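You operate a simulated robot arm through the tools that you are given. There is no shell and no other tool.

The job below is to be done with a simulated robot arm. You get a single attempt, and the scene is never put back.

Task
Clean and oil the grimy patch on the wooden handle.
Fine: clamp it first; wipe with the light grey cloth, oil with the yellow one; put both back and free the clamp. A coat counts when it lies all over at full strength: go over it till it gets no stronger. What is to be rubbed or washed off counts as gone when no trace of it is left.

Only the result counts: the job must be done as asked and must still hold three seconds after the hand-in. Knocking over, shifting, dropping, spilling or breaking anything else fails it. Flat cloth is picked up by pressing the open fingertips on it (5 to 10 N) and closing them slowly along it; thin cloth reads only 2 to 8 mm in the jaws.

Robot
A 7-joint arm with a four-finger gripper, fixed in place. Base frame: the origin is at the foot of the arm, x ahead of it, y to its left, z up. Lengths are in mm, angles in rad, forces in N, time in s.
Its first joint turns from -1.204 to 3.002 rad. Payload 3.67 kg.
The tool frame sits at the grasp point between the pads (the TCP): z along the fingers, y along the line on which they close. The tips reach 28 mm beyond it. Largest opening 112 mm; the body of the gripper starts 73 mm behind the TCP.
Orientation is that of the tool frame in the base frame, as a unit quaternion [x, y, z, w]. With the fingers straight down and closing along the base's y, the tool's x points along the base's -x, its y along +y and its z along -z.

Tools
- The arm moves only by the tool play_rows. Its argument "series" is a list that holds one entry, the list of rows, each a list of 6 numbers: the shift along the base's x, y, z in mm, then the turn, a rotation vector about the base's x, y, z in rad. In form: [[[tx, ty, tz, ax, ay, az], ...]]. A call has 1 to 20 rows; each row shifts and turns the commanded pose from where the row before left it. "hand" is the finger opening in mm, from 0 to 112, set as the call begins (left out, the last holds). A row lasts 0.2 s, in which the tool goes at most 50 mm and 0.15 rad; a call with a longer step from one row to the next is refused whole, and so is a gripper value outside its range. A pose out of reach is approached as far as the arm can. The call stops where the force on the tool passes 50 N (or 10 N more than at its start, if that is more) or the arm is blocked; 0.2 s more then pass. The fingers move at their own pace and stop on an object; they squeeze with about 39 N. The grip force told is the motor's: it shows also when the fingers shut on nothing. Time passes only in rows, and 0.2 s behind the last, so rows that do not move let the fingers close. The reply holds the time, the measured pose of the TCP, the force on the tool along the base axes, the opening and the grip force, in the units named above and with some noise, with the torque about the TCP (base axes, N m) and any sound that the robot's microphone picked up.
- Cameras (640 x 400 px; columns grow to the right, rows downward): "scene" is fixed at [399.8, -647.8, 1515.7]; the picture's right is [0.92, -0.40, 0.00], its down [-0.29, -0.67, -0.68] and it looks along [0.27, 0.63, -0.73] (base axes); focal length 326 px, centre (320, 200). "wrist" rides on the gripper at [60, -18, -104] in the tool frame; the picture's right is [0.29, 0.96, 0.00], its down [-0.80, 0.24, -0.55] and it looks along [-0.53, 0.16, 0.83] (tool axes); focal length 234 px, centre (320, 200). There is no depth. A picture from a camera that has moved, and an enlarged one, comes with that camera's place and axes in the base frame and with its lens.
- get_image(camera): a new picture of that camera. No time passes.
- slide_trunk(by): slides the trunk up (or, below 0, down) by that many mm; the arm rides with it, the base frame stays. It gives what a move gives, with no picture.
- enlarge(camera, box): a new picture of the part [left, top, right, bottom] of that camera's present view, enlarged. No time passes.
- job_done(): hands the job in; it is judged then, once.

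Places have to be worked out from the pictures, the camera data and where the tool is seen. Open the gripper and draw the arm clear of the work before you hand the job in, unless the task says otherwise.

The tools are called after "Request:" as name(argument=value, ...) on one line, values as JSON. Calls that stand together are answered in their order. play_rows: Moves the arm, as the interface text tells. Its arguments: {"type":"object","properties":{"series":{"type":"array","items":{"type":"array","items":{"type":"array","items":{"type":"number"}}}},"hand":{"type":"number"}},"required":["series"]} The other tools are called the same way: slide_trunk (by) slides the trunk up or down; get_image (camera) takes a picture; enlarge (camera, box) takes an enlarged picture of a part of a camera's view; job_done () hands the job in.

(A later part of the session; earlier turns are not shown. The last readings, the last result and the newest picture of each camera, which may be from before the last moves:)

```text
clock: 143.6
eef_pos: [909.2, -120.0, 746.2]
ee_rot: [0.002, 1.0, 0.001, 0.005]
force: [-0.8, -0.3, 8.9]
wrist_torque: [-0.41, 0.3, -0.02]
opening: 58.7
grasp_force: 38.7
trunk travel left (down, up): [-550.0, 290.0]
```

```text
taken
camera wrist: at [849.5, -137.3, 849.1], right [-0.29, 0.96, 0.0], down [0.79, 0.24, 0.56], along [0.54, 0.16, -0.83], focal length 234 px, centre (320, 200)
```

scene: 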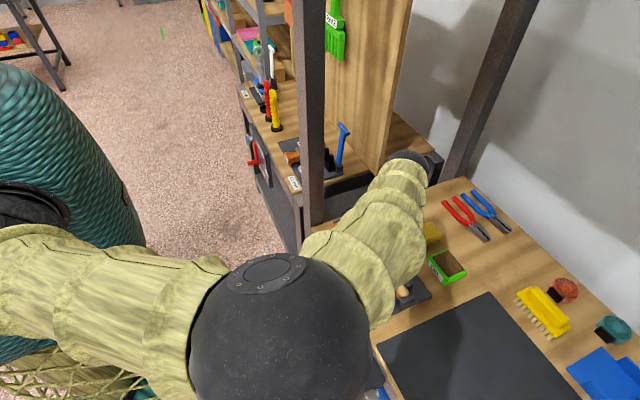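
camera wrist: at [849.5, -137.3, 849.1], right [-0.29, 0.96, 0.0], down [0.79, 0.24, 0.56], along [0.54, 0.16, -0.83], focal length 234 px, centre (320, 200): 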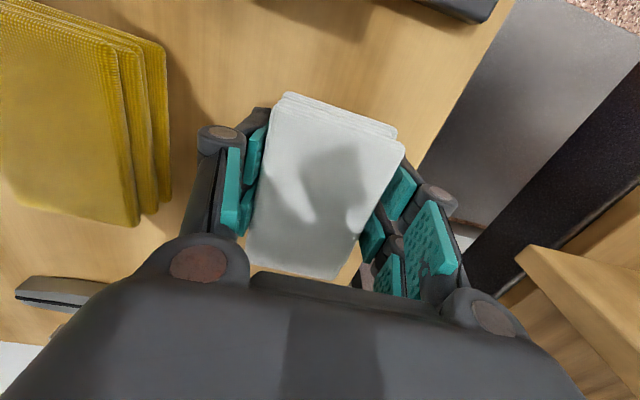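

Contact at TCP 746 (cloth or tip touching the bench). Opening slowly to release.

Request:
play_rows(series=[[[0, 0, 0.5, 0, 0, 0], [0, 0, 0, 0, 0, 0]]], hand=66)

Request:
play_rows(series=[[[0, 0, 0, 0, 0, 0], [0, 0, 0, 0, 0, 0]]], hand=86)

Request:
get_image(camera="wrist")

```text
clock: 144.2
eef_pos: [909.9, -119.7, 745.4]
ee_rot: [0.001, 1.0, 0.001, 0.004]
force: [1.0, -0.1, 3.8]
wrist_torque: [0.06, 0.02, -0.03]
opening: 66.0
grasp_force: 0.0
trunk travel left (down, up): [-550.0, 290.0]
```

```text
clock: 144.8
eef_pos: [911.0, -120.6, 743.8]
ee_rot: [0.001, 1.0, 0.001, 0.003]
force: [-0.4, 0.1, -0.1]
wrist_torque: [0.01, -0.02, 0.03]
opening: 86.1
grasp_force: 0.0
trunk travel left (down, up): [-550.0, 290.0]
```

```text
taken
camera wrist: at [849.5, -137.8, 847.8], right [-0.29, 0.96, 0.0], down [0.79, 0.24, 0.56], along [0.54, 0.16, -0.83], focal length 234 px, centre (320, 200)
```

wrist: 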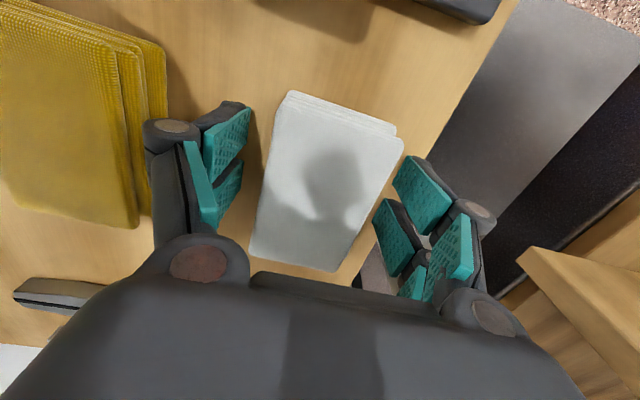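

Grey cloth released in place. Lifting off and moving toward the yellow cloth.

Request:
play_rows(series=[[[0, 0, 10, 0, 0, 0], [0, 0, 30, 0, 0, 0], [0, 0, 45, 0, 0, 0], [0, -45, 10, 0, 0, 0], [0, -45, 0, 0, 0, 0], [0, -20, 0, 0, 0, 0]]], hand=90)

Request:
get_image(camera="wrist")

Request:
enlarge(camera="scene", box=[380, 170, 500, 290])

```text
clock: 146.2
eef_pos: [909.1, -231.8, 839.7]
ee_rot: [0.001, 1.0, 0.001, 0.003]
force: [-0.9, 0.3, -0.4]
wrist_torque: [0.02, 0.01, 0.04]
opening: 90.1
grasp_force: 0.0
trunk travel left (down, up): [-550.0, 290.0]
```

```text
taken
camera wrist: at [849.4, -248.8, 944.1], right [-0.29, 0.96, 0.0], down [0.79, 0.24, 0.56], along [0.54, 0.16, -0.83], focal length 234 px, centre (320, 200)
```

wrist: 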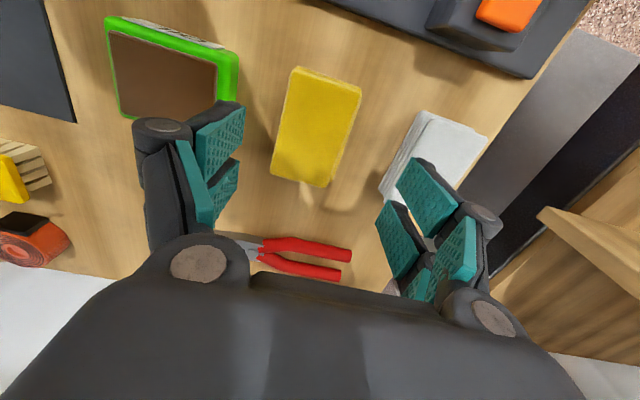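

```text
3.33 times, centred on (440, 230) of scene
camera zoom: at [399.8, -647.8, 1515.7], right [0.92, -0.4, 0.0], down [-0.29, -0.67, -0.68], along [0.27, 0.63, -0.73], focal length 1085 px, centre (-80, 100)
```

zoom: 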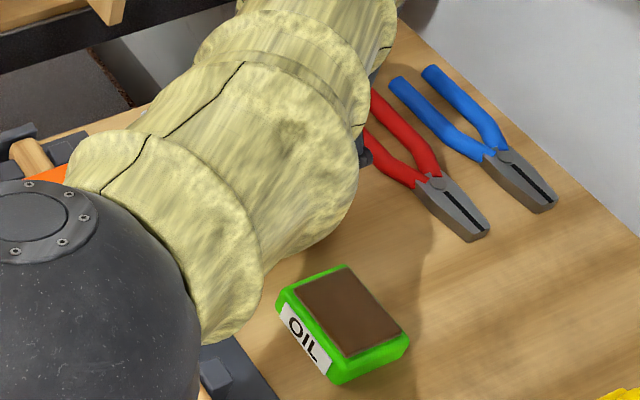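

Yellow cloth centre ≈(906,-236.5). Adjusting and lowering with opening 90.

Request:
play_rows(series=[[[-3, -5, -20, 0, 0, 0], [0, 0, -25, 0, 0, 0], [0, 0, -15, 0, 0, 0], [0, 0, -10, 0, 0, 0]]])

Request:
get_image(camera="wrist")

```text
clock: 147.2
eef_pos: [907.1, -236.8, 771.7]
ee_rot: [0.0, 1.0, 0.001, 0.005]
force: [0.5, -0.2, 0.0]
wrist_torque: [0.03, -0.01, 0.04]
opening: 90.1
grasp_force: 0.0
trunk travel left (down, up): [-550.0, 290.0]
```

```text
taken
camera wrist: at [846.5, -253.4, 875.2], right [-0.29, 0.96, 0.0], down [0.79, 0.24, 0.56], along [0.54, 0.16, -0.83], focal length 234 px, centre (320, 200)
```

wrist: 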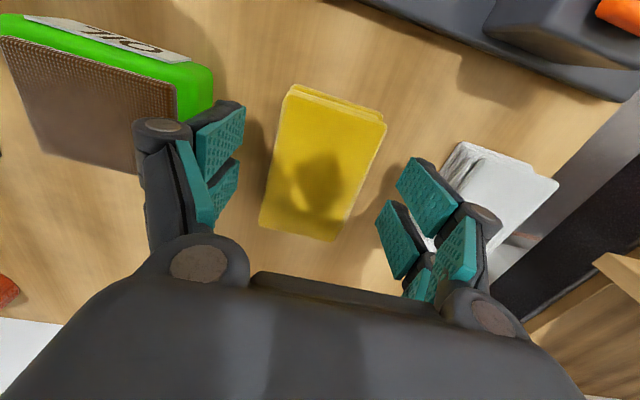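

Well centred. Lowering to TCP ≈752 and closing slowly on the sides.

Request:
play_rows(series=[[[0, 0, -10, 0, 0, 0], [0, 0, -6, 0, 0, 0], [0, 0, -3, 0, 0, 0], [0, 0, 0, 0, 0, 0]]])

Request:
play_rows(series=[[[0, 0, 0, 0, 0, 0], [0, 0, 0, 0, 0, 0]]], hand=66)

Request:
play_rows(series=[[[0, 0, 0, 0, 0, 0], [0, 0, 0, 0, 0, 0], [0, 0, 0, 0, 0, 0]]], hand=30)

Request:
play_rows(series=[[[0, 0, 1, 0, 0, 0], [0, 0, 2, 0, 0, 0], [0, 0, 3, 0, 0, 0], [0, 0, 5, 0, 0, 0]]])

Request:
get_image(camera="wrist")

```text
clock: 148.2
eef_pos: [906.1, -236.2, 752.4]
ee_rot: [0.001, 1.0, 0.001, 0.005]
force: [0.1, 0.0, -0.1]
wrist_torque: [0.02, 0.03, -0.01]
opening: 89.9
grasp_force: 0.1
trunk travel left (down, up): [-550.0, 290.0]
```

```text
clock: 148.8
eef_pos: [907.4, -236.8, 752.0]
ee_rot: [0.001, 1.0, 0.0, 0.004]
force: [-0.6, -0.4, 0.3]
wrist_torque: [-0.03, 0.01, -0.01]
opening: 65.6
grasp_force: 0.2
trunk travel left (down, up): [-550.0, 290.0]
```

```text
clock: 149.6
eef_pos: [905.3, -237.1, 753.0]
ee_rot: [0.001, 1.0, 0.0, 0.005]
force: [0.3, -0.2, 0.7]
wrist_torque: [0.05, -0.05, 0.02]
opening: 59.0
grasp_force: 39.1
trunk travel left (down, up): [-550.0, 290.0]
```

```text
clock: 150.6
eef_pos: [907.9, -234.7, 762.4]
ee_rot: [0.002, 1.0, 0.001, 0.004]
force: [-0.4, 0.3, -0.6]
wrist_torque: [0.0, -0.04, 0.04]
opening: 59.2
grasp_force: 38.5
trunk travel left (down, up): [-550.0, 290.0]
```

```text
taken
camera wrist: at [847.4, -252.6, 866.3], right [-0.29, 0.96, 0.0], down [0.79, 0.24, 0.56], along [0.54, 0.16, -0.83], focal length 234 px, centre (320, 200)
```

wrist: 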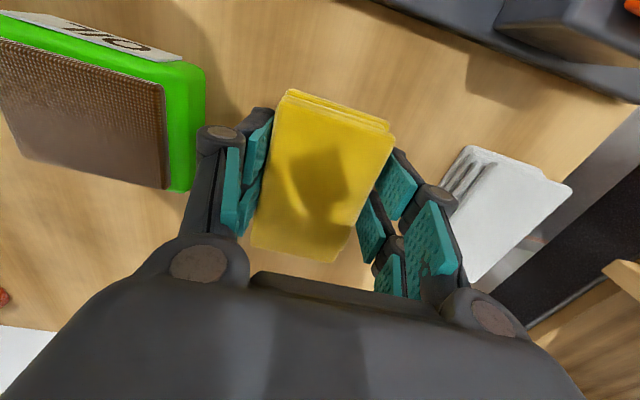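

Yellow cloth held. Lifting and moving above the oil pad (≈(901,-348)).

Request:
play_rows(series=[[[0, 0, 20, 0, 0, 0], [0, 0, 35, 0, 0, 0], [0, 0, 35, 0, 0, 0], [-2, -40, 0, 0, 0, 0], [-2, -40, 0, 0, 0, 0], [-2, -32, 0, 0, 0, 0]]])

Request:
get_image(camera="wrist")

Request:
get_image(camera="scene")

```text
clock: 152.0
eef_pos: [898.5, -353.1, 853.2]
ee_rot: [0.001, 1.0, 0.002, 0.004]
force: [0.2, -0.6, -0.3]
wrist_torque: [0.01, 0.0, 0.0]
opening: 59.1
grasp_force: 38.4
trunk travel left (down, up): [-550.0, 290.0]
```

```text
taken
camera wrist: at [838.3, -370.1, 956.4], right [-0.29, 0.96, 0.0], down [0.79, 0.24, 0.56], along [0.54, 0.16, -0.83], focal length 234 px, centre (320, 200)
```

wrist: 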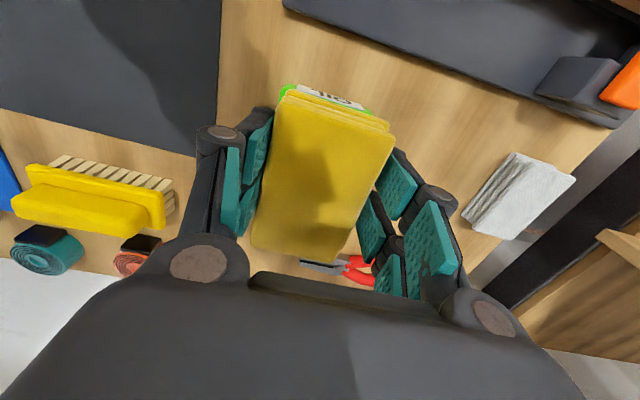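

```text
taken
```

scene: 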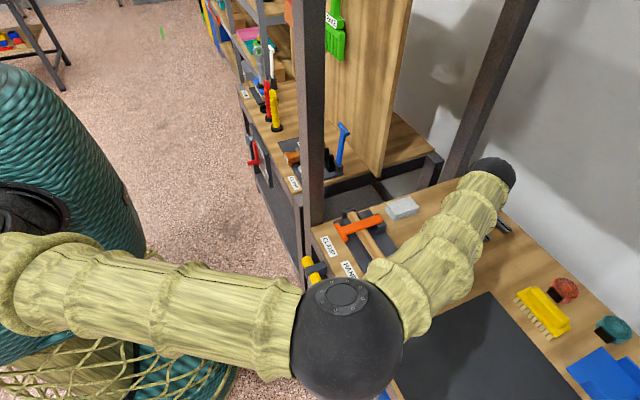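

Refined oil pad centre ≈(906,-348). Shifting and lowering carefully.

Request:
play_rows(series=[[[7, 5, -15, 0, 0, 0], [0, 0, -15, 0, 0, 0], [0, 0, -10, 0, 0, 0], [0, 0, 0, 0, 0, 0]]])

Request:
play_rows(series=[[[0, 0, -5, 0, 0, 0], [0, 0, 0, 0, 0, 0]]])

Request:
play_rows(series=[[[0, 0, -4, 0, 0, 0], [0, 0, 0, 0, 0, 0]]])

Request:
play_rows(series=[[[0, 0, -4, 0, 0, 0], [0, 0, 0, 0, 0, 0]]])

```text
clock: 153.0
eef_pos: [905.9, -345.9, 811.9]
ee_rot: [0.0, 1.0, 0.001, 0.004]
force: [-0.3, -0.6, -1.3]
wrist_torque: [0.0, 0.02, 0.01]
opening: 59.3
grasp_force: 39.1
trunk travel left (down, up): [-550.0, 290.0]
```

```text
clock: 153.6
eef_pos: [907.6, -344.8, 805.4]
ee_rot: [0.002, 1.0, 0.001, 0.004]
force: [-0.3, 0.2, -0.1]
wrist_torque: [0.01, 0.01, 0.0]
opening: 59.2
grasp_force: 38.7
trunk travel left (down, up): [-550.0, 290.0]
```

```text
clock: 154.2
eef_pos: [906.4, -344.2, 801.4]
ee_rot: [0.002, 1.0, 0.001, 0.005]
force: [0.4, -0.1, -0.7]
wrist_torque: [0.0, 0.02, 0.01]
opening: 59.1
grasp_force: 39.3
trunk travel left (down, up): [-550.0, 290.0]
```

```text
clock: 154.8
eef_pos: [908.8, -342.1, 796.2]
ee_rot: [0.002, 1.0, 0.0, 0.003]
force: [0.2, 0.5, -0.9]
wrist_torque: [-0.01, -0.01, -0.02]
opening: 59.3
grasp_force: 38.8
trunk travel left (down, up): [-550.0, 290.0]
```

Request:
get_image(camera="wrist")

Request:
play_rows(series=[[[0, -4, 0, 0, 0, 0], [0, 0, -2, 0, 0, 0], [0, 0, 0, 0, 0, 0]]])

Request:
play_rows(series=[[[0, 0, -2, 0, 0, 0], [0, 0, 0, 0, 0, 0]]])

```text
taken
camera wrist: at [847.3, -359.9, 900.7], right [-0.29, 0.96, 0.0], down [0.79, 0.24, 0.56], along [0.54, 0.16, -0.83], focal length 234 px, centre (320, 200)
```

wrist: 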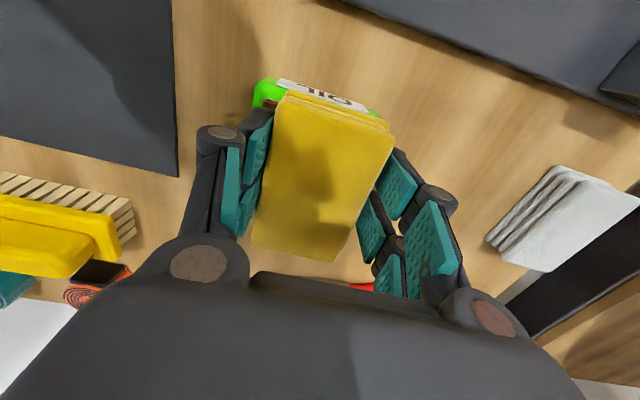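

```text
clock: 155.6
eef_pos: [908.5, -347.7, 796.2]
ee_rot: [0.001, 1.0, 0.0, 0.005]
force: [0.4, 0.0, -1.0]
wrist_torque: [-0.02, 0.01, 0.01]
opening: 59.2
grasp_force: 39.5
trunk travel left (down, up): [-550.0, 290.0]
```

```text
clock: 156.2
eef_pos: [907.0, -346.8, 795.3]
ee_rot: [0.001, 1.0, 0.0, 0.004]
force: [-0.7, 0.2, -0.6]
wrist_torque: [0.01, -0.02, -0.03]
opening: 59.5
grasp_force: 39.1
trunk travel left (down, up): [-550.0, 290.0]
```

Request:
play_rows(series=[[[0, 0, -2, 0, 0, 0], [0, 0, 0, 0, 0, 0]]])

Request:
play_rows(series=[[[0, 0, -2, 0, 0, 0], [0, 0, 0, 0, 0, 0]]])

Request:
play_rows(series=[[[0, 0, -2, 0, 0, 0], [0, 0, 0, 0, 0, 0]]])

Request:
play_rows(series=[[[0, 0, -2, 0, 0, 0], [0, 0, 0, 0, 0, 0]]])

```text
clock: 156.8
eef_pos: [909.1, -348.8, 791.9]
ee_rot: [0.002, 1.0, 0.001, 0.004]
force: [-0.2, -0.5, -0.3]
wrist_torque: [0.03, 0.01, 0.02]
opening: 59.2
grasp_force: 39.2
trunk travel left (down, up): [-550.0, 290.0]
```

```text
clock: 157.4
eef_pos: [907.5, -346.5, 788.9]
ee_rot: [0.001, 1.0, 0.001, 0.003]
force: [-0.5, 0.2, -0.3]
wrist_torque: [-0.01, 0.03, 0.05]
opening: 59.1
grasp_force: 39.2
trunk travel left (down, up): [-550.0, 290.0]
```

```text
clock: 158.0
eef_pos: [907.6, -348.3, 788.3]
ee_rot: [0.002, 1.0, 0.001, 0.004]
force: [1.5, -1.1, 5.2]
wrist_torque: [0.08, 0.03, 0.01]
opening: 59.4
grasp_force: 38.8
trunk travel left (down, up): [-550.0, 290.0]
```

```text
clock: 158.6
eef_pos: [907.1, -347.3, 788.5]
ee_rot: [0.001, 1.0, 0.0, 0.007]
force: [9.5, -3.8, 20.5]
wrist_torque: [-0.04, 0.04, 0.02]
opening: 59.2
grasp_force: 39.3
trunk travel left (down, up): [-550.0, 290.0]
```

Contact at TCP 788 with 20 N; easing a bit and dwelling so the oil soaks in, without sideways motion.

Request:
play_rows(series=[[[0, 0, 0.6, 0, 0, 0], [0, 0, 0, 0, 0, 0], [0, 0, 0, 0, 0, 0], [0, 0, 0, 0, 0, 0], [0, 0, 0, 0, 0, 0]]])

Request:
play_rows(series=[[[0, 0, 0, 0, 0, 0], [0, 0, 0, 0, 0, 0], [0, 0, 0, 0, 0, 0], [0, 0, 0, 0, 0, 0], [0, 0, 0, 0, 0, 0]]])

Request:
get_image(camera="wrist")

```text
clock: 159.8
eef_pos: [907.0, -346.6, 790.0]
ee_rot: [0.002, 1.0, 0.001, 0.006]
force: [8.2, -5.5, 25.6]
wrist_torque: [-0.06, -0.14, -0.04]
opening: 59.2
grasp_force: 38.9
trunk travel left (down, up): [-550.0, 290.0]
```

```text
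clock: 161.0
eef_pos: [905.4, -347.2, 788.6]
ee_rot: [0.0, 1.0, 0.001, 0.006]
force: [3.2, -2.7, 25.8]
wrist_torque: [-0.04, -0.11, -0.03]
opening: 59.1
grasp_force: 39.1
trunk travel left (down, up): [-550.0, 290.0]
```

```text
taken
camera wrist: at [845.9, -363.4, 892.1], right [-0.29, 0.96, 0.0], down [0.79, 0.24, 0.56], along [0.54, 0.16, -0.83], focal length 234 px, centre (320, 200)
```

wrist: 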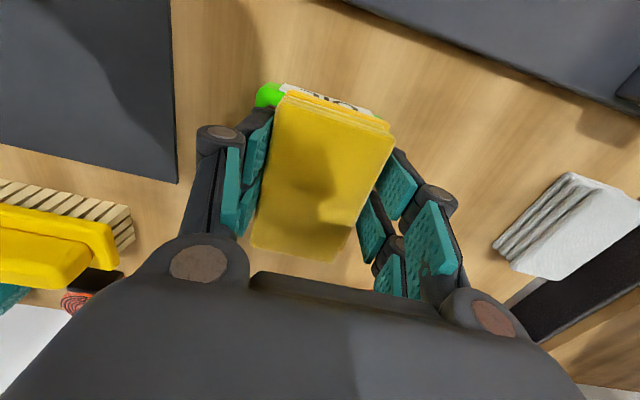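

Dwelled ~2 s at ~25 N. Lifting straight up, then to the handle and turning -90°.

Request:
play_rows(series=[[[0, 0, 5, 0, 0, 0], [0, 0, 25, 0, 0, 0], [0, 0, 30, 0, 0, 0], [0, 0, 25, 0, 0, 0], [-40, 15, 0, 0, 0, 0], [-40, 15, 0, 0, 0, 0], [-40, 15, 0, 0, 0, 0], [-40, 18, 0, 0, 0, 0]]])

Request:
play_rows(series=[[[0, 0, 0, 0, 0, -0.143], [0, 0, 0, 0, 0, -0.143], [0, 0, 0, 0, 0, -0.143], [0, 0, 0, 0, 0, -0.143], [0, 0, 0, 0, 0, -0.143], [0, 0, 0, 0, 0, -0.143], [0, 0, 0, 0, 0, -0.143], [0, 0, 0, 0, 0, -0.143], [0, 0, 0, 0, 0, -0.143], [0, 0, 0, 0, 0, -0.143], [0, 0, 0, 0, 0, -0.143]]])

Request:
get_image(camera="wrist")

Request:
enlarge(camera="scene", box=[380, 170, 500, 290])

```text
clock: 162.8
eef_pos: [746.2, -282.3, 871.1]
ee_rot: [0.0, 1.0, 0.0, 0.005]
force: [0.0, 0.4, -0.7]
wrist_torque: [-0.03, 0.01, -0.01]
opening: 59.4
grasp_force: 39.1
trunk travel left (down, up): [-550.0, 290.0]
```

```text
clock: 165.2
eef_pos: [748.3, -283.9, 872.9]
ee_rot: [0.71, 0.704, -0.002, 0.003]
force: [0.0, 0.1, -1.0]
wrist_torque: [0.0, -0.01, 0.01]
opening: 59.0
grasp_force: 39.0
trunk travel left (down, up): [-550.0, 290.0]
```

```text
taken
camera wrist: at [731.5, -221.9, 976.3], right [0.96, 0.28, 0.0], down [0.23, -0.79, 0.56], along [0.16, -0.54, -0.83], focal length 234 px, centre (320, 200)
```

wrist: 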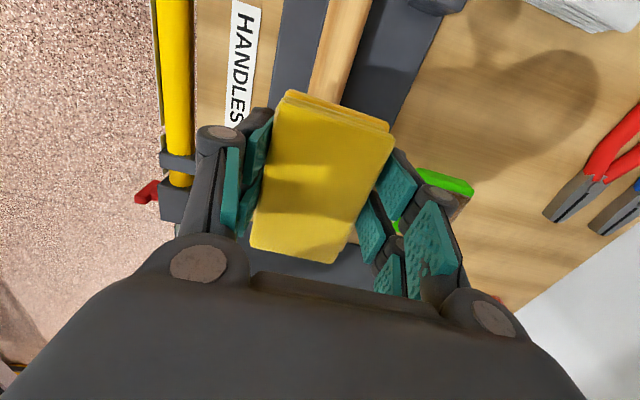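

```text
3.33 times, centred on (440, 230) of scene
camera zoom: at [399.8, -647.8, 1515.7], right [0.92, -0.4, 0.0], down [-0.29, -0.67, -0.68], along [0.27, 0.63, -0.73], focal length 1085 px, centre (-80, 100)
```

zoom: 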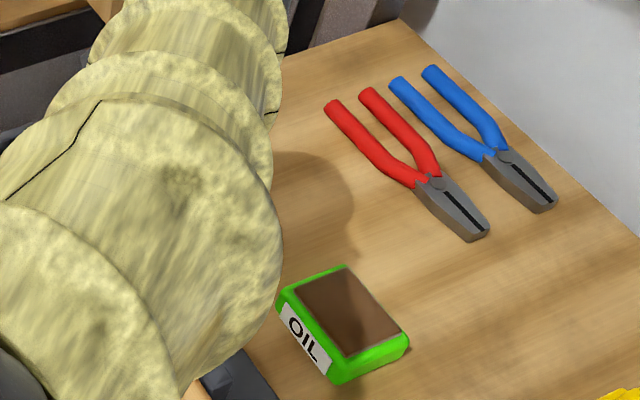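

The oil tin hasn't moved. Lowering the yellow cloth onto the handle (contact expected near TCP ≈800).

Request:
play_rows(series=[[[-3, 0, -25, 0, 0, 0], [0, 0, -25, 0, 0, 0], [0, 0, -14, 0, 0, 0], [0, 0, 0, 0, 0, 0]]])

Request:
play_rows(series=[[[0, 0, -3, 0, 0, 0], [0, 0, 0, 0, 0, 0]]])

Request:
play_rows(series=[[[0, 0, -2, 0, 0, 0], [0, 0, 0, 0, 0, 0]]])

```text
clock: 166.2
eef_pos: [744.3, -282.9, 807.0]
ee_rot: [0.709, 0.705, -0.002, 0.003]
force: [0.3, -0.1, -0.7]
wrist_torque: [0.0, -0.06, -0.01]
opening: 59.3
grasp_force: 39.4
trunk travel left (down, up): [-550.0, 290.0]
```

```text
clock: 166.8
eef_pos: [746.4, -282.6, 805.0]
ee_rot: [0.709, 0.705, -0.002, 0.004]
force: [0.1, -0.4, 0.1]
wrist_torque: [-0.04, -0.03, 0.0]
opening: 59.2
grasp_force: 38.8
trunk travel left (down, up): [-550.0, 290.0]
```

```text
clock: 167.4
eef_pos: [745.9, -283.2, 803.4]
ee_rot: [0.709, 0.705, -0.001, 0.004]
force: [1.4, 0.4, 2.4]
wrist_torque: [-0.18, 0.0, 0.02]
opening: 59.4
grasp_force: 39.1
trunk travel left (down, up): [-550.0, 290.0]
```

Contact at 803. A little more press, then stroke along y.

Request:
play_rows(series=[[[0, 0, -1, 0, 0, 0], [0, 0, 0, 0, 0, 0]]])

Request:
play_rows(series=[[[0, 7, -0.4, 0, 0, 0], [0, 7, 0, 0, 0, 0], [0, -7, 0, 0, 0, 0], [0, -7, 0, 0, 0, 0], [0, -8, 0, 0, 0, 0], [0, 8, 0, 0, 0, 0], [0, 7, 0, 0, 0, 0], [0, 7, 0, 0, 0, 0], [0, -7, 0, 0, 0, 0], [0, -7, 0, 0, 0, 0], [0, -8, 0, 0, 0, 0], [0, 8, 0, 0, 0, 0]]])

```text
clock: 168.0
eef_pos: [745.4, -284.0, 803.0]
ee_rot: [0.709, 0.705, -0.002, 0.003]
force: [1.1, -1.4, 10.9]
wrist_torque: [-0.3, -0.01, -0.01]
opening: 59.1
grasp_force: 38.8
trunk travel left (down, up): [-550.0, 290.0]
```

```text
clock: 170.6
eef_pos: [742.8, -284.2, 802.5]
ee_rot: [0.709, 0.705, -0.002, 0.004]
force: [-0.5, -8.7, 19.4]
wrist_torque: [-0.28, -0.05, -0.03]
opening: 59.2
grasp_force: 39.3
trunk travel left (down, up): [-550.0, 290.0]
```

Now the flanks: tilt +0.3 around the handle (radius ≈43 now).

Request:
play_rows(series=[[[0, 0, 4, 0, 0, 0], [6.4, 0, -0.5, 0, 0.15, 0], [6.3, 0, -1.3, 0, 0.15, 0], [0, 0, -1, 0, 0, 0], [0, 0, 0, 0, 0, 0]]])

Request:
play_rows(series=[[[0, 0, -1, 0, 0, 0], [0, 0, 0, 0, 0, 0]]])

```text
clock: 171.8
eef_pos: [756.8, -283.6, 804.8]
ee_rot: [0.701, 0.698, -0.107, -0.101]
force: [1.2, 0.5, 12.8]
wrist_torque: [-0.02, -0.12, 0.02]
opening: 59.0
grasp_force: 39.3
trunk travel left (down, up): [-550.0, 290.0]
```

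```text
clock: 172.4
eef_pos: [757.2, -283.5, 805.3]
ee_rot: [0.7, 0.699, -0.107, -0.101]
force: [4.7, -0.3, 24.3]
wrist_torque: [-0.05, -0.19, -0.01]
opening: 59.1
grasp_force: 39.2
trunk travel left (down, up): [-550.0, 290.0]
```

Request:
play_rows(series=[[[0, 7, 0.3, 0, 0, 0], [0, 7, 0, 0, 0, 0], [0, -7, 0, 0, 0, 0], [0, -7, 0, 0, 0, 0], [0, -8, 0, 0, 0, 0], [0, 8, 0, 0, 0, 0], [0, 7, 0, 0, 0, 0], [0, 7, 0, 0, 0, 0], [0, -7, 0, 0, 0, 0], [0, -7, 0, 0, 0, 0], [0, -8, 0, 0, 0, 0], [0, 8, 0, 0, 0, 0]]])

Request:
play_rows(series=[[[0, 0, 4.5, 0, 0, 0], [-6.4, 0, 0.5, 0, -0.15, 0], [-6.4, 0, 0.5, 0, -0.15, 0], [-6.3, 0, -0.5, 0, -0.15, 0], [-6.3, 0, -0.5, 0, -0.15, 0], [0, 0, -3, 0, 0, 0], [0, 0, 0, 0, 0, 0]]])

```text
clock: 175.0
eef_pos: [757.1, -284.8, 803.1]
ee_rot: [0.701, 0.698, -0.107, -0.101]
force: [5.1, -10.0, 21.8]
wrist_torque: [-0.36, -0.2, -0.01]
opening: 59.3
grasp_force: 38.9
trunk travel left (down, up): [-550.0, 290.0]
```

```text
clock: 176.6
eef_pos: [731.7, -284.6, 804.9]
ee_rot: [0.701, 0.697, 0.104, 0.109]
force: [-1.1, -0.7, 2.0]
wrist_torque: [0.01, 0.06, 0.06]
opening: 59.0
grasp_force: 39.1
trunk travel left (down, up): [-550.0, 290.0]
```

Request:
play_rows(series=[[[0, 0, -1.2, 0, 0, 0], [0, 0, 0, 0, 0, 0]]])

Request:
play_rows(series=[[[0, 7, -0.3, 0, 0, 0], [0, 7, 0, 0, 0, 0], [0, -7, 0, 0, 0, 0], [0, -7, 0, 0, 0, 0], [0, -8, 0, 0, 0, 0], [0, 8, 0, 0, 0, 0], [0, 7, 0, 0, 0, 0], [0, 7, 0, 0, 0, 0], [0, -7, 0, 0, 0, 0], [0, -7, 0, 0, 0, 0], [0, -8, 0, 0, 0, 0], [0, 8, 0, 0, 0, 0]]])

Request:
play_rows(series=[[[0, 0, 10, 0, 0, 0], [3, 0, 20, 0, 0.15, 0], [2, 0, 20, 0, 0.15, 0], [-35, -10, 0, 0, 0, 0], [-45, -15, 0, 0, 0, 0], [-40, -18, 0, 0, 0, 0]]])

Request:
get_image(camera="wrist")

Request:
enlarge(camera="wrist", box=[410, 20, 610, 200])

Request:
enlarge(camera="scene", box=[365, 230, 425, 300])

```text
clock: 177.2
eef_pos: [731.1, -283.5, 804.3]
ee_rot: [0.701, 0.697, 0.105, 0.11]
force: [-4.5, -1.4, 8.8]
wrist_torque: [0.15, 0.18, -0.02]
opening: 59.3
grasp_force: 38.8
trunk travel left (down, up): [-550.0, 290.0]
```

```text
clock: 179.8
eef_pos: [730.9, -284.2, 803.1]
ee_rot: [0.702, 0.696, 0.103, 0.11]
force: [-7.5, -13.0, 27.4]
wrist_torque: [-0.06, 0.27, 0.08]
opening: 59.5
grasp_force: 38.5
trunk travel left (down, up): [-550.0, 290.0]
```

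```text
clock: 181.2
eef_pos: [618.0, -327.3, 857.6]
ee_rot: [0.709, 0.706, -0.001, 0.004]
force: [-0.4, 0.4, -0.4]
wrist_torque: [0.03, -0.02, 0.01]
opening: 59.3
grasp_force: 38.6
trunk travel left (down, up): [-550.0, 290.0]
```

```text
taken
camera wrist: at [600.5, -266.1, 960.9], right [0.96, 0.28, 0.0], down [0.24, -0.79, 0.56], along [0.16, -0.54, -0.83], focal length 234 px, centre (320, 200)
```

wrist: 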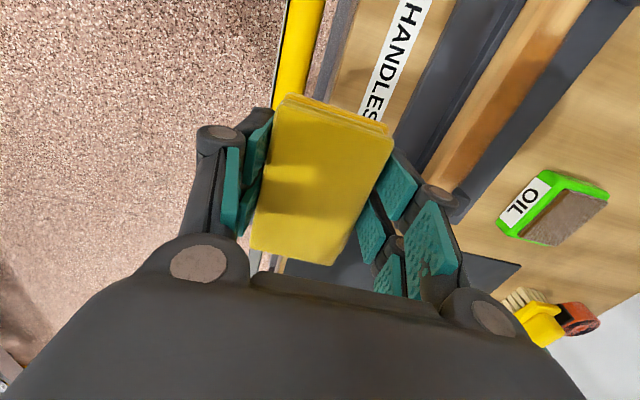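

```text
2.22 times, centred on (510, 110) of wrist
camera zoom: at [600.5, -266.1, 960.9], right [0.96, 0.28, 0.0], down [0.24, -0.79, 0.56], along [0.16, -0.54, -0.83], focal length 520 px, centre (-102, 400)
```

zoom: 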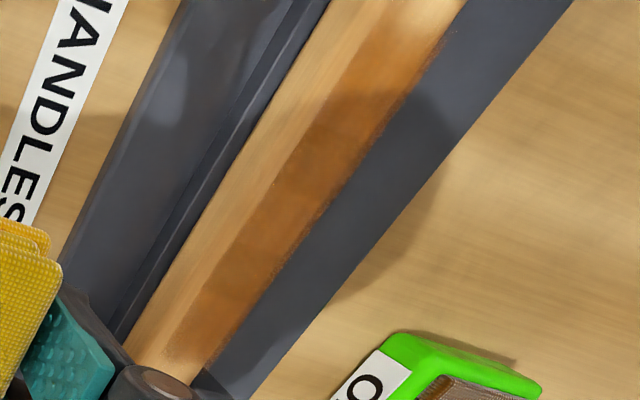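

```text
5.71 times, centred on (395, 265) of scene
camera zoom: at [399.8, -647.8, 1515.7], right [0.92, -0.4, 0.0], down [-0.29, -0.67, -0.68], along [0.27, 0.63, -0.73], focal length 1860 px, centre (-109, -171)
```

zoom: 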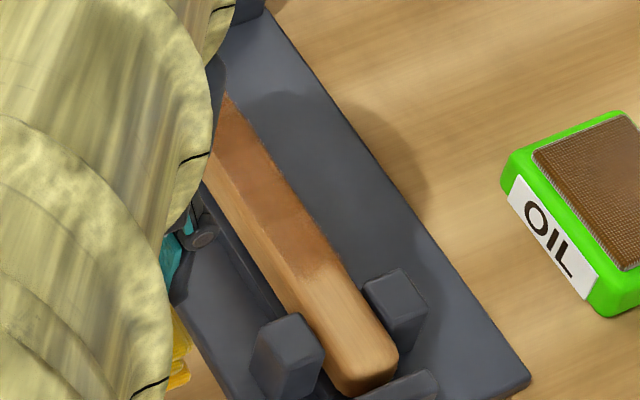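

The oil coat shows clearly over the former patch. I'll go over it again (all three angles) and compare the strength.

Request:
play_rows(series=[[[40, 18, 0, 0, 0, 0], [45, 15, 0, 0, 0, 0], [43, 10, -20, 0, 0, 0], [0, 0, -25, 0, 0, 0], [0, 0, -7, 0, 0, 0], [0, 0, 0, 0, 0, 0]]])

Request:
play_rows(series=[[[0, 0, -2, 0, 0, 0], [0, 0, 0, 0, 0, 0]]])

Request:
play_rows(series=[[[0, 0, -1.5, 0, 0, 0], [0, 0, 0, 0, 0, 0]]])

```text
clock: 182.6
eef_pos: [745.6, -284.8, 802.9]
ee_rot: [0.708, 0.706, -0.001, 0.005]
force: [2.3, -4.2, 15.3]
wrist_torque: [0.02, 0.05, 0.05]
opening: 59.3
grasp_force: 39.4
trunk travel left (down, up): [-550.0, 290.0]
```

```text
clock: 183.2
eef_pos: [744.4, -284.2, 801.3]
ee_rot: [0.708, 0.706, 0.0, 0.005]
force: [5.6, -11.3, 34.2]
wrist_torque: [-0.23, 0.02, -0.07]
opening: 59.5
grasp_force: 38.8
trunk travel left (down, up): [-550.0, 290.0]
```

```text
clock: 183.8
eef_pos: [745.1, -282.6, 800.4]
ee_rot: [0.708, 0.706, -0.001, 0.005]
force: [9.6, -10.9, 41.7]
wrist_torque: [-0.28, -0.41, 0.02]
opening: 59.2
grasp_force: 39.4
trunk travel left (down, up): [-550.0, 290.0]
```

Pressed too far; easing up before stroking.

Request:
play_rows(series=[[[0, 0, 2, 0, 0, 0], [0, 0, 0, 0, 0, 0]]])

```text
clock: 184.4
eef_pos: [744.4, -282.3, 799.4]
ee_rot: [0.709, 0.705, -0.002, 0.003]
force: [8.0, 3.4, 27.2]
wrist_torque: [0.19, -0.37, 0.05]
opening: 59.4
grasp_force: 39.1
trunk travel left (down, up): [-550.0, 290.0]
```

Request:
play_rows(series=[[[0, 0, 0.8, 0, 0, 0], [0, 7, 0, 0, 0, 0], [0, 7, 0, 0, 0, 0], [0, -7, 0, 0, 0, 0], [0, -7, 0, 0, 0, 0], [0, -9, 0, 0, 0, 0], [0, 9, 0, 0, 0, 0], [0, 7, 0, 0, 0, 0], [0, 7, 0, 0, 0, 0], [0, -7, 0, 0, 0, 0], [0, -7, 0, 0, 0, 0], [0, -9, 0, 0, 0, 0], [0, 9, 0, 0, 0, 0], [0, 7, 0, 0, 0, 0], [0, 7, 0, 0, 0, 0], [0, -7, 0, 0, 0, 0], [0, -7, 0, 0, 0, 0], [0, -9, 0, 0, 0, 0], [0, 9, 0, 0, 0, 0]]])

Request:
play_rows(series=[[[0, 0, 4, 0, 0, 0], [6, 0, -0.5, 0, 0.15, 0], [6, 0, -1.3, 0, 0.15, 0], [0, 0, -1, 0, 0, 0], [0, 0, 0, 0, 0, 0]]])

```text
clock: 188.4
eef_pos: [745.8, -284.1, 800.2]
ee_rot: [0.709, 0.705, -0.001, 0.005]
force: [0.1, -7.0, 14.0]
wrist_torque: [-0.07, -0.02, -0.03]
opening: 59.1
grasp_force: 39.3
trunk travel left (down, up): [-550.0, 290.0]
```

```text
clock: 189.6
eef_pos: [757.6, -282.4, 801.5]
ee_rot: [0.7, 0.699, -0.107, -0.102]
force: [0.1, -1.1, 6.5]
wrist_torque: [0.01, -0.04, -0.07]
opening: 59.5
grasp_force: 38.9
trunk travel left (down, up): [-550.0, 290.0]
```

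Request:
play_rows(series=[[[0, 0, -0.9, 0, 0, 0], [0, 7, 0, 0, 0, 0], [0, 7, 0, 0, 0, 0], [0, -7, 0, 0, 0, 0], [0, -7, 0, 0, 0, 0], [0, -9, 0, 0, 0, 0], [0, 9, 0, 0, 0, 0], [0, 7, 0, 0, 0, 0], [0, 7, 0, 0, 0, 0], [0, -7, 0, 0, 0, 0], [0, -7, 0, 0, 0, 0], [0, -9, 0, 0, 0, 0], [0, 9, 0, 0, 0, 0], [0, 7, 0, 0, 0, 0], [0, 7, 0, 0, 0, 0], [0, -7, 0, 0, 0, 0], [0, -7, 0, 0, 0, 0]]])

Request:
play_rows(series=[[[0, 0, 4.5, 0, 0, 0], [-6, 0, 0.5, 0, -0.15, 0], [-6, 0, 0.5, 0, -0.15, 0], [-6, 0, -0.5, 0, -0.15, 0], [-6, 0, -0.5, 0, -0.15, 0], [0, 0, -3, 0, 0, 0], [0, 0, 0, 0, 0, 0]]])

```text
clock: 193.2
eef_pos: [758.8, -283.5, 801.5]
ee_rot: [0.7, 0.699, -0.107, -0.102]
force: [4.3, 5.6, 16.6]
wrist_torque: [0.23, -0.15, 0.09]
opening: 59.3
grasp_force: 38.5
trunk travel left (down, up): [-550.0, 290.0]
```

```text
clock: 194.8
eef_pos: [735.9, -283.0, 802.9]
ee_rot: [0.701, 0.698, 0.104, 0.108]
force: [-0.5, -0.5, 3.9]
wrist_torque: [0.12, 0.06, 0.03]
opening: 59.0
grasp_force: 39.0
trunk travel left (down, up): [-550.0, 290.0]
```

Request:
play_rows(series=[[[0, 0, -1, 0, 0, 0], [0, 7, 0, 0, 0, 0], [0, 7, 0, 0, 0, 0], [0, -7, 0, 0, 0, 0], [0, -7, 0, 0, 0, 0], [0, -9, 0, 0, 0, 0], [0, 9, 0, 0, 0, 0], [0, 7, 0, 0, 0, 0], [0, 7, 0, 0, 0, 0], [0, -7, 0, 0, 0, 0], [0, -7, 0, 0, 0, 0], [0, -9, 0, 0, 0, 0], [0, 9, 0, 0, 0, 0], [0, 7, 0, 0, 0, 0], [0, 7, 0, 0, 0, 0], [0, -7, 0, 0, 0, 0], [0, -7, 0, 0, 0, 0]]])

Request:
play_rows(series=[[[0, 0, 10, 0, 0, 0], [3, 0, 20, 0, 0.15, 0], [2, 0, 22, 0, 0.15, 0], [-38, -10, 0, 0, 0, 0], [-45, -15, 0, 0, 0, 0], [-40, -18, 0, 0, 0, 0]]])

Request:
enlarge(camera="wrist", box=[410, 20, 610, 200])

Request:
enlarge(camera="scene", box=[365, 230, 425, 300])

```text
clock: 198.4
eef_pos: [732.6, -283.9, 801.1]
ee_rot: [0.7, 0.698, 0.103, 0.11]
force: [-3.0, 2.6, 9.3]
wrist_torque: [0.16, 0.11, 0.04]
opening: 59.2
grasp_force: 38.9
trunk travel left (down, up): [-550.0, 290.0]
```

```text
clock: 199.8
eef_pos: [613.6, -327.8, 850.7]
ee_rot: [0.708, 0.706, -0.001, 0.003]
force: [0.2, -0.4, -0.8]
wrist_torque: [0.03, -0.01, -0.02]
opening: 59.2
grasp_force: 39.6
trunk travel left (down, up): [-550.0, 290.0]
```

```text
2.22 times, centred on (510, 110) of wrist
camera zoom: at [595.6, -266.3, 955.0], right [0.96, 0.29, 0.0], down [0.24, -0.79, 0.56], along [0.16, -0.54, -0.83], focal length 520 px, centre (-102, 400)
```

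zoom: 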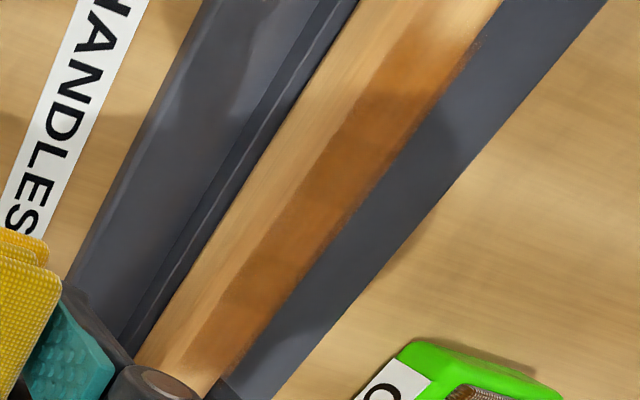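

```text
5.71 times, centred on (395, 265) of scene
camera zoom: at [399.8, -647.8, 1515.7], right [0.92, -0.4, 0.0], down [-0.29, -0.67, -0.68], along [0.27, 0.63, -0.73], focal length 1860 px, centre (-109, -171)
```

zoom: 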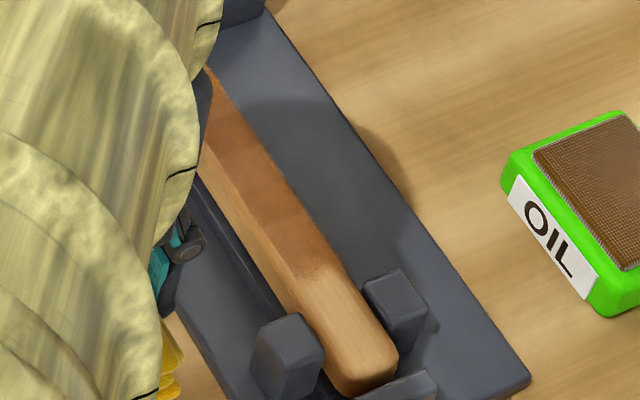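

Coat looks solid over the whole former patch. To be sure it's at full strength I'll recharge the cloth with oil and go over once more, then compare. Moving to the oil pad (same tool angle).

Request:
play_rows(series=[[[20, 0, 20, 0, 0, 0], [45, 0, 0, 0, 0, 0], [45, 0, 0, 0, 0, 0], [45, 0, 0, 0, 0, 0], [45, 0, 0, 0, 0, 0], [45, -10, 0, 0, 0, 0], [46, -9, 0, 0, 0, 0]]])

Request:
get_image(camera="wrist")

```text
clock: 201.4
eef_pos: [907.9, -346.7, 871.3]
ee_rot: [0.708, 0.706, -0.003, 0.003]
force: [-0.2, 0.1, -0.7]
wrist_torque: [-0.01, 0.04, 0.0]
opening: 59.2
grasp_force: 38.8
trunk travel left (down, up): [-550.0, 290.0]
```

```text
taken
camera wrist: at [889.8, -285.2, 975.2], right [0.96, 0.28, 0.0], down [0.24, -0.79, 0.56], along [0.16, -0.54, -0.83], focal length 234 px, centre (320, 200)
```

wrist: 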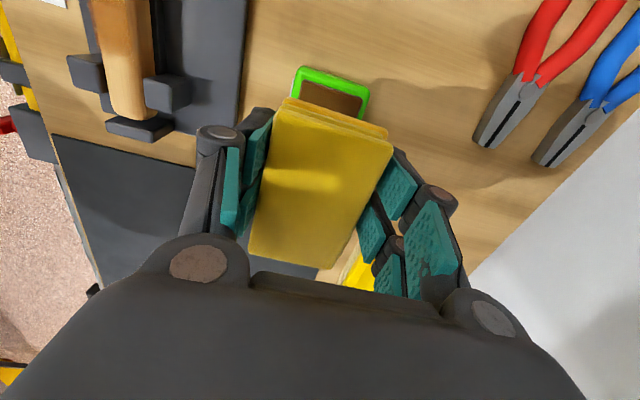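

The tin is centred at x≈910. Lowering straight onto it.

Request:
play_rows(series=[[[1, 0, -30, 0, 0, 0], [0, 0, -30, 0, 0, 0], [0, 0, -14, 0, 0, 0], [0, 0, -4, 0, 0, 0], [0, 0, 0, 0, 0, 0]]])

Request:
play_rows(series=[[[0, 0, -3, 0, 0, 0], [0, 0, 0, 0, 0, 0]]])

```text
clock: 202.6
eef_pos: [907.0, -345.2, 795.8]
ee_rot: [0.708, 0.706, -0.002, 0.003]
force: [0.1, 0.1, -1.2]
wrist_torque: [-0.01, -0.03, 0.01]
opening: 58.9
grasp_force: 39.7
trunk travel left (down, up): [-550.0, 290.0]
```

```text
clock: 203.2
eef_pos: [906.3, -344.2, 791.5]
ee_rot: [0.709, 0.706, -0.002, 0.003]
force: [0.6, -0.7, 0.1]
wrist_torque: [-0.03, 0.01, 0.0]
opening: 59.2
grasp_force: 39.0
trunk travel left (down, up): [-550.0, 290.0]
```

Request:
play_rows(series=[[[1, -2, -2, 0, 0, 0], [0, 0, 0, 0, 0, 0]]])

Request:
play_rows(series=[[[0, 0, -2, 0, 0, 0], [0, 0, 0, 0, 0, 0]]])

Request:
play_rows(series=[[[0, 0, -1, 0, 0, 0], [0, 0, 0, 0, 0, 0]]])

```text
clock: 203.8
eef_pos: [909.5, -346.5, 791.3]
ee_rot: [0.708, 0.706, -0.001, 0.003]
force: [0.5, -0.2, 0.3]
wrist_torque: [-0.01, -0.01, -0.02]
opening: 59.2
grasp_force: 38.8
trunk travel left (down, up): [-550.0, 290.0]
```

```text
clock: 204.4
eef_pos: [908.1, -347.5, 788.1]
ee_rot: [0.709, 0.706, -0.001, 0.004]
force: [0.1, -0.1, -1.8]
wrist_torque: [0.02, -0.01, 0.01]
opening: 59.2
grasp_force: 39.2
trunk travel left (down, up): [-550.0, 290.0]
```

```text
clock: 205.0
eef_pos: [908.6, -347.9, 786.5]
ee_rot: [0.709, 0.706, -0.001, 0.003]
force: [-0.2, -0.1, -0.3]
wrist_torque: [0.0, 0.01, 0.0]
opening: 59.4
grasp_force: 39.6
trunk travel left (down, up): [-550.0, 290.0]
```

Request:
play_rows(series=[[[0, 0, -1, 0, 0, 0], [0, 0, 0, 0, 0, 0]]])

Request:
play_rows(series=[[[0, 0, -0.8, 0, 0, 0], [0, 0, 0, 0, 0, 0]]])

```text
clock: 205.6
eef_pos: [909.0, -346.7, 785.1]
ee_rot: [0.708, 0.706, -0.002, 0.003]
force: [0.7, 0.1, -0.4]
wrist_torque: [0.01, -0.03, 0.0]
opening: 59.4
grasp_force: 38.6
trunk travel left (down, up): [-550.0, 290.0]
```

```text
clock: 206.2
eef_pos: [908.5, -346.5, 786.2]
ee_rot: [0.708, 0.706, -0.002, 0.003]
force: [0.2, 0.0, 4.3]
wrist_torque: [0.13, -0.04, 0.03]
opening: 59.2
grasp_force: 38.9
trunk travel left (down, up): [-550.0, 290.0]
```

Contact. A touch more press and dwell.

Request:
play_rows(series=[[[0, 0, -1, 0, 0, 0], [0, 0, 0, 0, 0, 0], [0, 0, 0, 0, 0, 0], [0, 0, 0, 0, 0, 0], [0, 0, 0, 0, 0, 0], [0, 0, 0, 0, 0, 0], [0, 0, 0, 0, 0, 0], [0, 0, 0, 0, 0, 0]]])

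Request:
play_rows(series=[[[0, 0, 5, 0, 0, 0], [0, 0, 25, 0, 0, 0], [0, 0, 30, 0, 0, 0], [0, 0, 20, 0, 0, 0], [-40, 15, 0, 0, 0, 0], [-40, 15, 0, 0, 0, 0], [-40, 15, 0, 0, 0, 0], [-42, 17, 0, 0, 0, 0]]])

Request:
get_image(camera="wrist")

Request:
enlarge(camera="scene", box=[380, 170, 500, 290])

```text
clock: 208.0
eef_pos: [907.9, -348.4, 786.9]
ee_rot: [0.708, 0.706, -0.002, 0.005]
force: [5.1, 0.3, 14.8]
wrist_torque: [0.2, -0.16, -0.03]
opening: 59.2
grasp_force: 39.1
trunk travel left (down, up): [-550.0, 290.0]
```

```text
clock: 209.8
eef_pos: [740.3, -283.7, 865.1]
ee_rot: [0.709, 0.706, -0.002, 0.004]
force: [-0.7, -0.1, -0.7]
wrist_torque: [-0.01, -0.03, 0.01]
opening: 59.0
grasp_force: 39.0
trunk travel left (down, up): [-550.0, 290.0]
```

```text
taken
camera wrist: at [723.8, -221.4, 968.4], right [0.96, 0.28, 0.0], down [0.23, -0.79, 0.56], along [0.16, -0.54, -0.83], focal length 234 px, centre (320, 200)
```

wrist: 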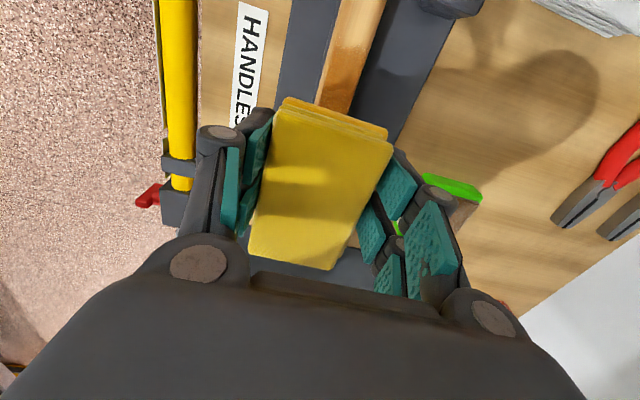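

```text
3.33 times, centred on (440, 230) of scene
camera zoom: at [399.8, -647.8, 1515.7], right [0.92, -0.4, 0.0], down [-0.29, -0.67, -0.68], along [0.27, 0.63, -0.73], focal length 1085 px, centre (-80, 100)
```

zoom: 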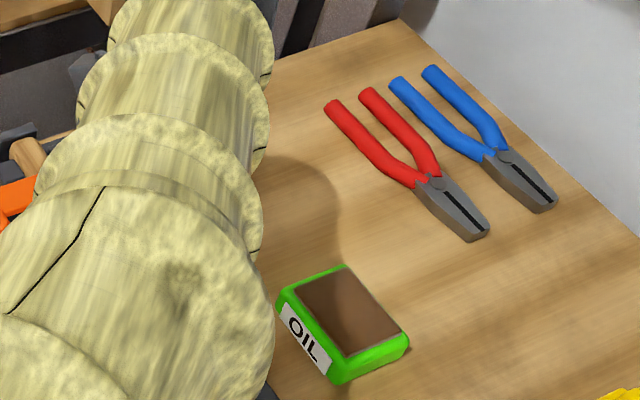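

Tin unmoved. Third oiling pass: lowering to contact.

Request:
play_rows(series=[[[5, 0, -30, 0, 0, 0], [0, 0, -25, 0, 0, 0], [0, 0, -7, 0, 0, 0], [0, 0, 0, 0, 0, 0]]])

Request:
play_rows(series=[[[0, 0, -2, 0, 0, 0], [0, 0, 0, 0, 0, 0]]])

```text
clock: 210.8
eef_pos: [750.1, -282.8, 803.9]
ee_rot: [0.708, 0.706, -0.001, 0.003]
force: [0.6, 0.1, -0.7]
wrist_torque: [-0.01, 0.01, 0.0]
opening: 59.4
grasp_force: 39.0
trunk travel left (down, up): [-550.0, 290.0]
```

```text
clock: 211.4
eef_pos: [750.1, -284.5, 799.9]
ee_rot: [0.708, 0.706, -0.002, 0.003]
force: [-0.6, -0.5, 0.9]
wrist_torque: [0.0, 0.01, 0.03]
opening: 59.2
grasp_force: 39.0
trunk travel left (down, up): [-550.0, 290.0]
```

Request:
play_rows(series=[[[-4, 0, -0.8, 0, 0, 0], [0, 0, 0, 0, 0, 0]]])

Request:
play_rows(series=[[[0, 0, -0.7, 0, 0, 0], [0, 0, 0, 0, 0, 0]]])

```text
clock: 212.0
eef_pos: [748.4, -283.8, 801.5]
ee_rot: [0.708, 0.706, -0.002, 0.003]
force: [2.0, 0.4, 5.5]
wrist_torque: [0.04, -0.05, 0.04]
opening: 59.4
grasp_force: 38.8
trunk travel left (down, up): [-550.0, 290.0]
```

```text
clock: 212.6
eef_pos: [747.1, -284.7, 800.3]
ee_rot: [0.708, 0.706, -0.001, 0.004]
force: [2.6, -2.2, 14.1]
wrist_torque: [-0.1, -0.03, 0.02]
opening: 58.8
grasp_force: 39.5
trunk travel left (down, up): [-550.0, 290.0]
```

14 N. Stroking on top, then tilting to the +x flank.

Request:
play_rows(series=[[[0, 7, -0.3, 0, 0, 0], [0, 7, 0, 0, 0, 0], [0, -7, 0, 0, 0, 0], [0, -7, 0, 0, 0, 0], [0, -9, 0, 0, 0, 0], [0, 9, 0, 0, 0, 0], [0, 7, 0, 0, 0, 0], [0, 7, 0, 0, 0, 0], [0, -7, 0, 0, 0, 0], [0, -7, 0, 0, 0, 0], [0, -9, 0, 0, 0, 0], [0, 9, 0, 0, 0, 0], [0, 7, 0, 0, 0, 0], [0, 7, 0, 0, 0, 0], [0, -7, 0, 0, 0, 0], [0, -7, 0, 0, 0, 0], [0, -9, 0, 0, 0, 0], [0, 9, 0, 0, 0, 0]]])

Request:
play_rows(series=[[[0, 0, 4, 0, 0, 0], [5, 0, -0.5, 0, 0.15, 0], [6, 0, -1.3, 0, 0.15, 0], [0, 0, -1, 0, 0, 0], [0, 0, 0, 0, 0, 0]]])

```text
clock: 216.4
eef_pos: [745.7, -285.6, 799.6]
ee_rot: [0.708, 0.706, -0.002, 0.004]
force: [-1.6, -12.2, 25.9]
wrist_torque: [-0.16, 0.14, 0.06]
opening: 59.4
grasp_force: 38.7
trunk travel left (down, up): [-550.0, 290.0]
```

```text
clock: 217.6
eef_pos: [758.9, -283.7, 801.8]
ee_rot: [0.7, 0.699, -0.107, -0.101]
force: [1.5, -1.5, 32.7]
wrist_torque: [-0.02, -0.11, -0.02]
opening: 59.1
grasp_force: 39.2
trunk travel left (down, up): [-550.0, 290.0]
```

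Request:
play_rows(series=[[[0, 0, 0.9, 0, 0, 0], [0, 7, 0, 0, 0, 0], [0, 7, 0, 0, 0, 0], [0, -7, 0, 0, 0, 0], [0, -7, 0, 0, 0, 0], [0, -9, 0, 0, 0, 0], [0, 9, 0, 0, 0, 0], [0, 7, 0, 0, 0, 0], [0, 7, 0, 0, 0, 0], [0, -7, 0, 0, 0, 0], [0, -7, 0, 0, 0, 0], [0, -9, 0, 0, 0, 0], [0, 9, 0, 0, 0, 0], [0, 7, 0, 0, 0, 0], [0, 7, 0, 0, 0, 0], [0, -7, 0, 0, 0, 0], [0, -7, 0, 0, 0, 0]]])

Request:
play_rows(series=[[[0, 0, 4.5, 0, 0, 0], [-6, 0, 0.5, 0, -0.15, 0], [-6, 0, 0.5, 0, -0.15, 0], [-6, 0, -0.5, 0, -0.15, 0], [-6, 0, -0.5, 0, -0.15, 0], [0, 0, -4, 0, 0, 0], [0, 0, 0, 0, 0, 0]]])

```text
clock: 221.2
eef_pos: [757.3, -284.0, 800.4]
ee_rot: [0.699, 0.699, -0.108, -0.101]
force: [2.2, 3.6, 6.7]
wrist_torque: [0.15, -0.08, 0.03]
opening: 59.2
grasp_force: 39.5
trunk travel left (down, up): [-550.0, 290.0]
```

```text
clock: 222.8
eef_pos: [734.9, -284.0, 801.6]
ee_rot: [0.701, 0.697, 0.105, 0.109]
force: [-2.1, -1.1, 9.7]
wrist_torque: [0.3, 0.13, 0.06]
opening: 59.2
grasp_force: 39.1
trunk travel left (down, up): [-550.0, 290.0]
```

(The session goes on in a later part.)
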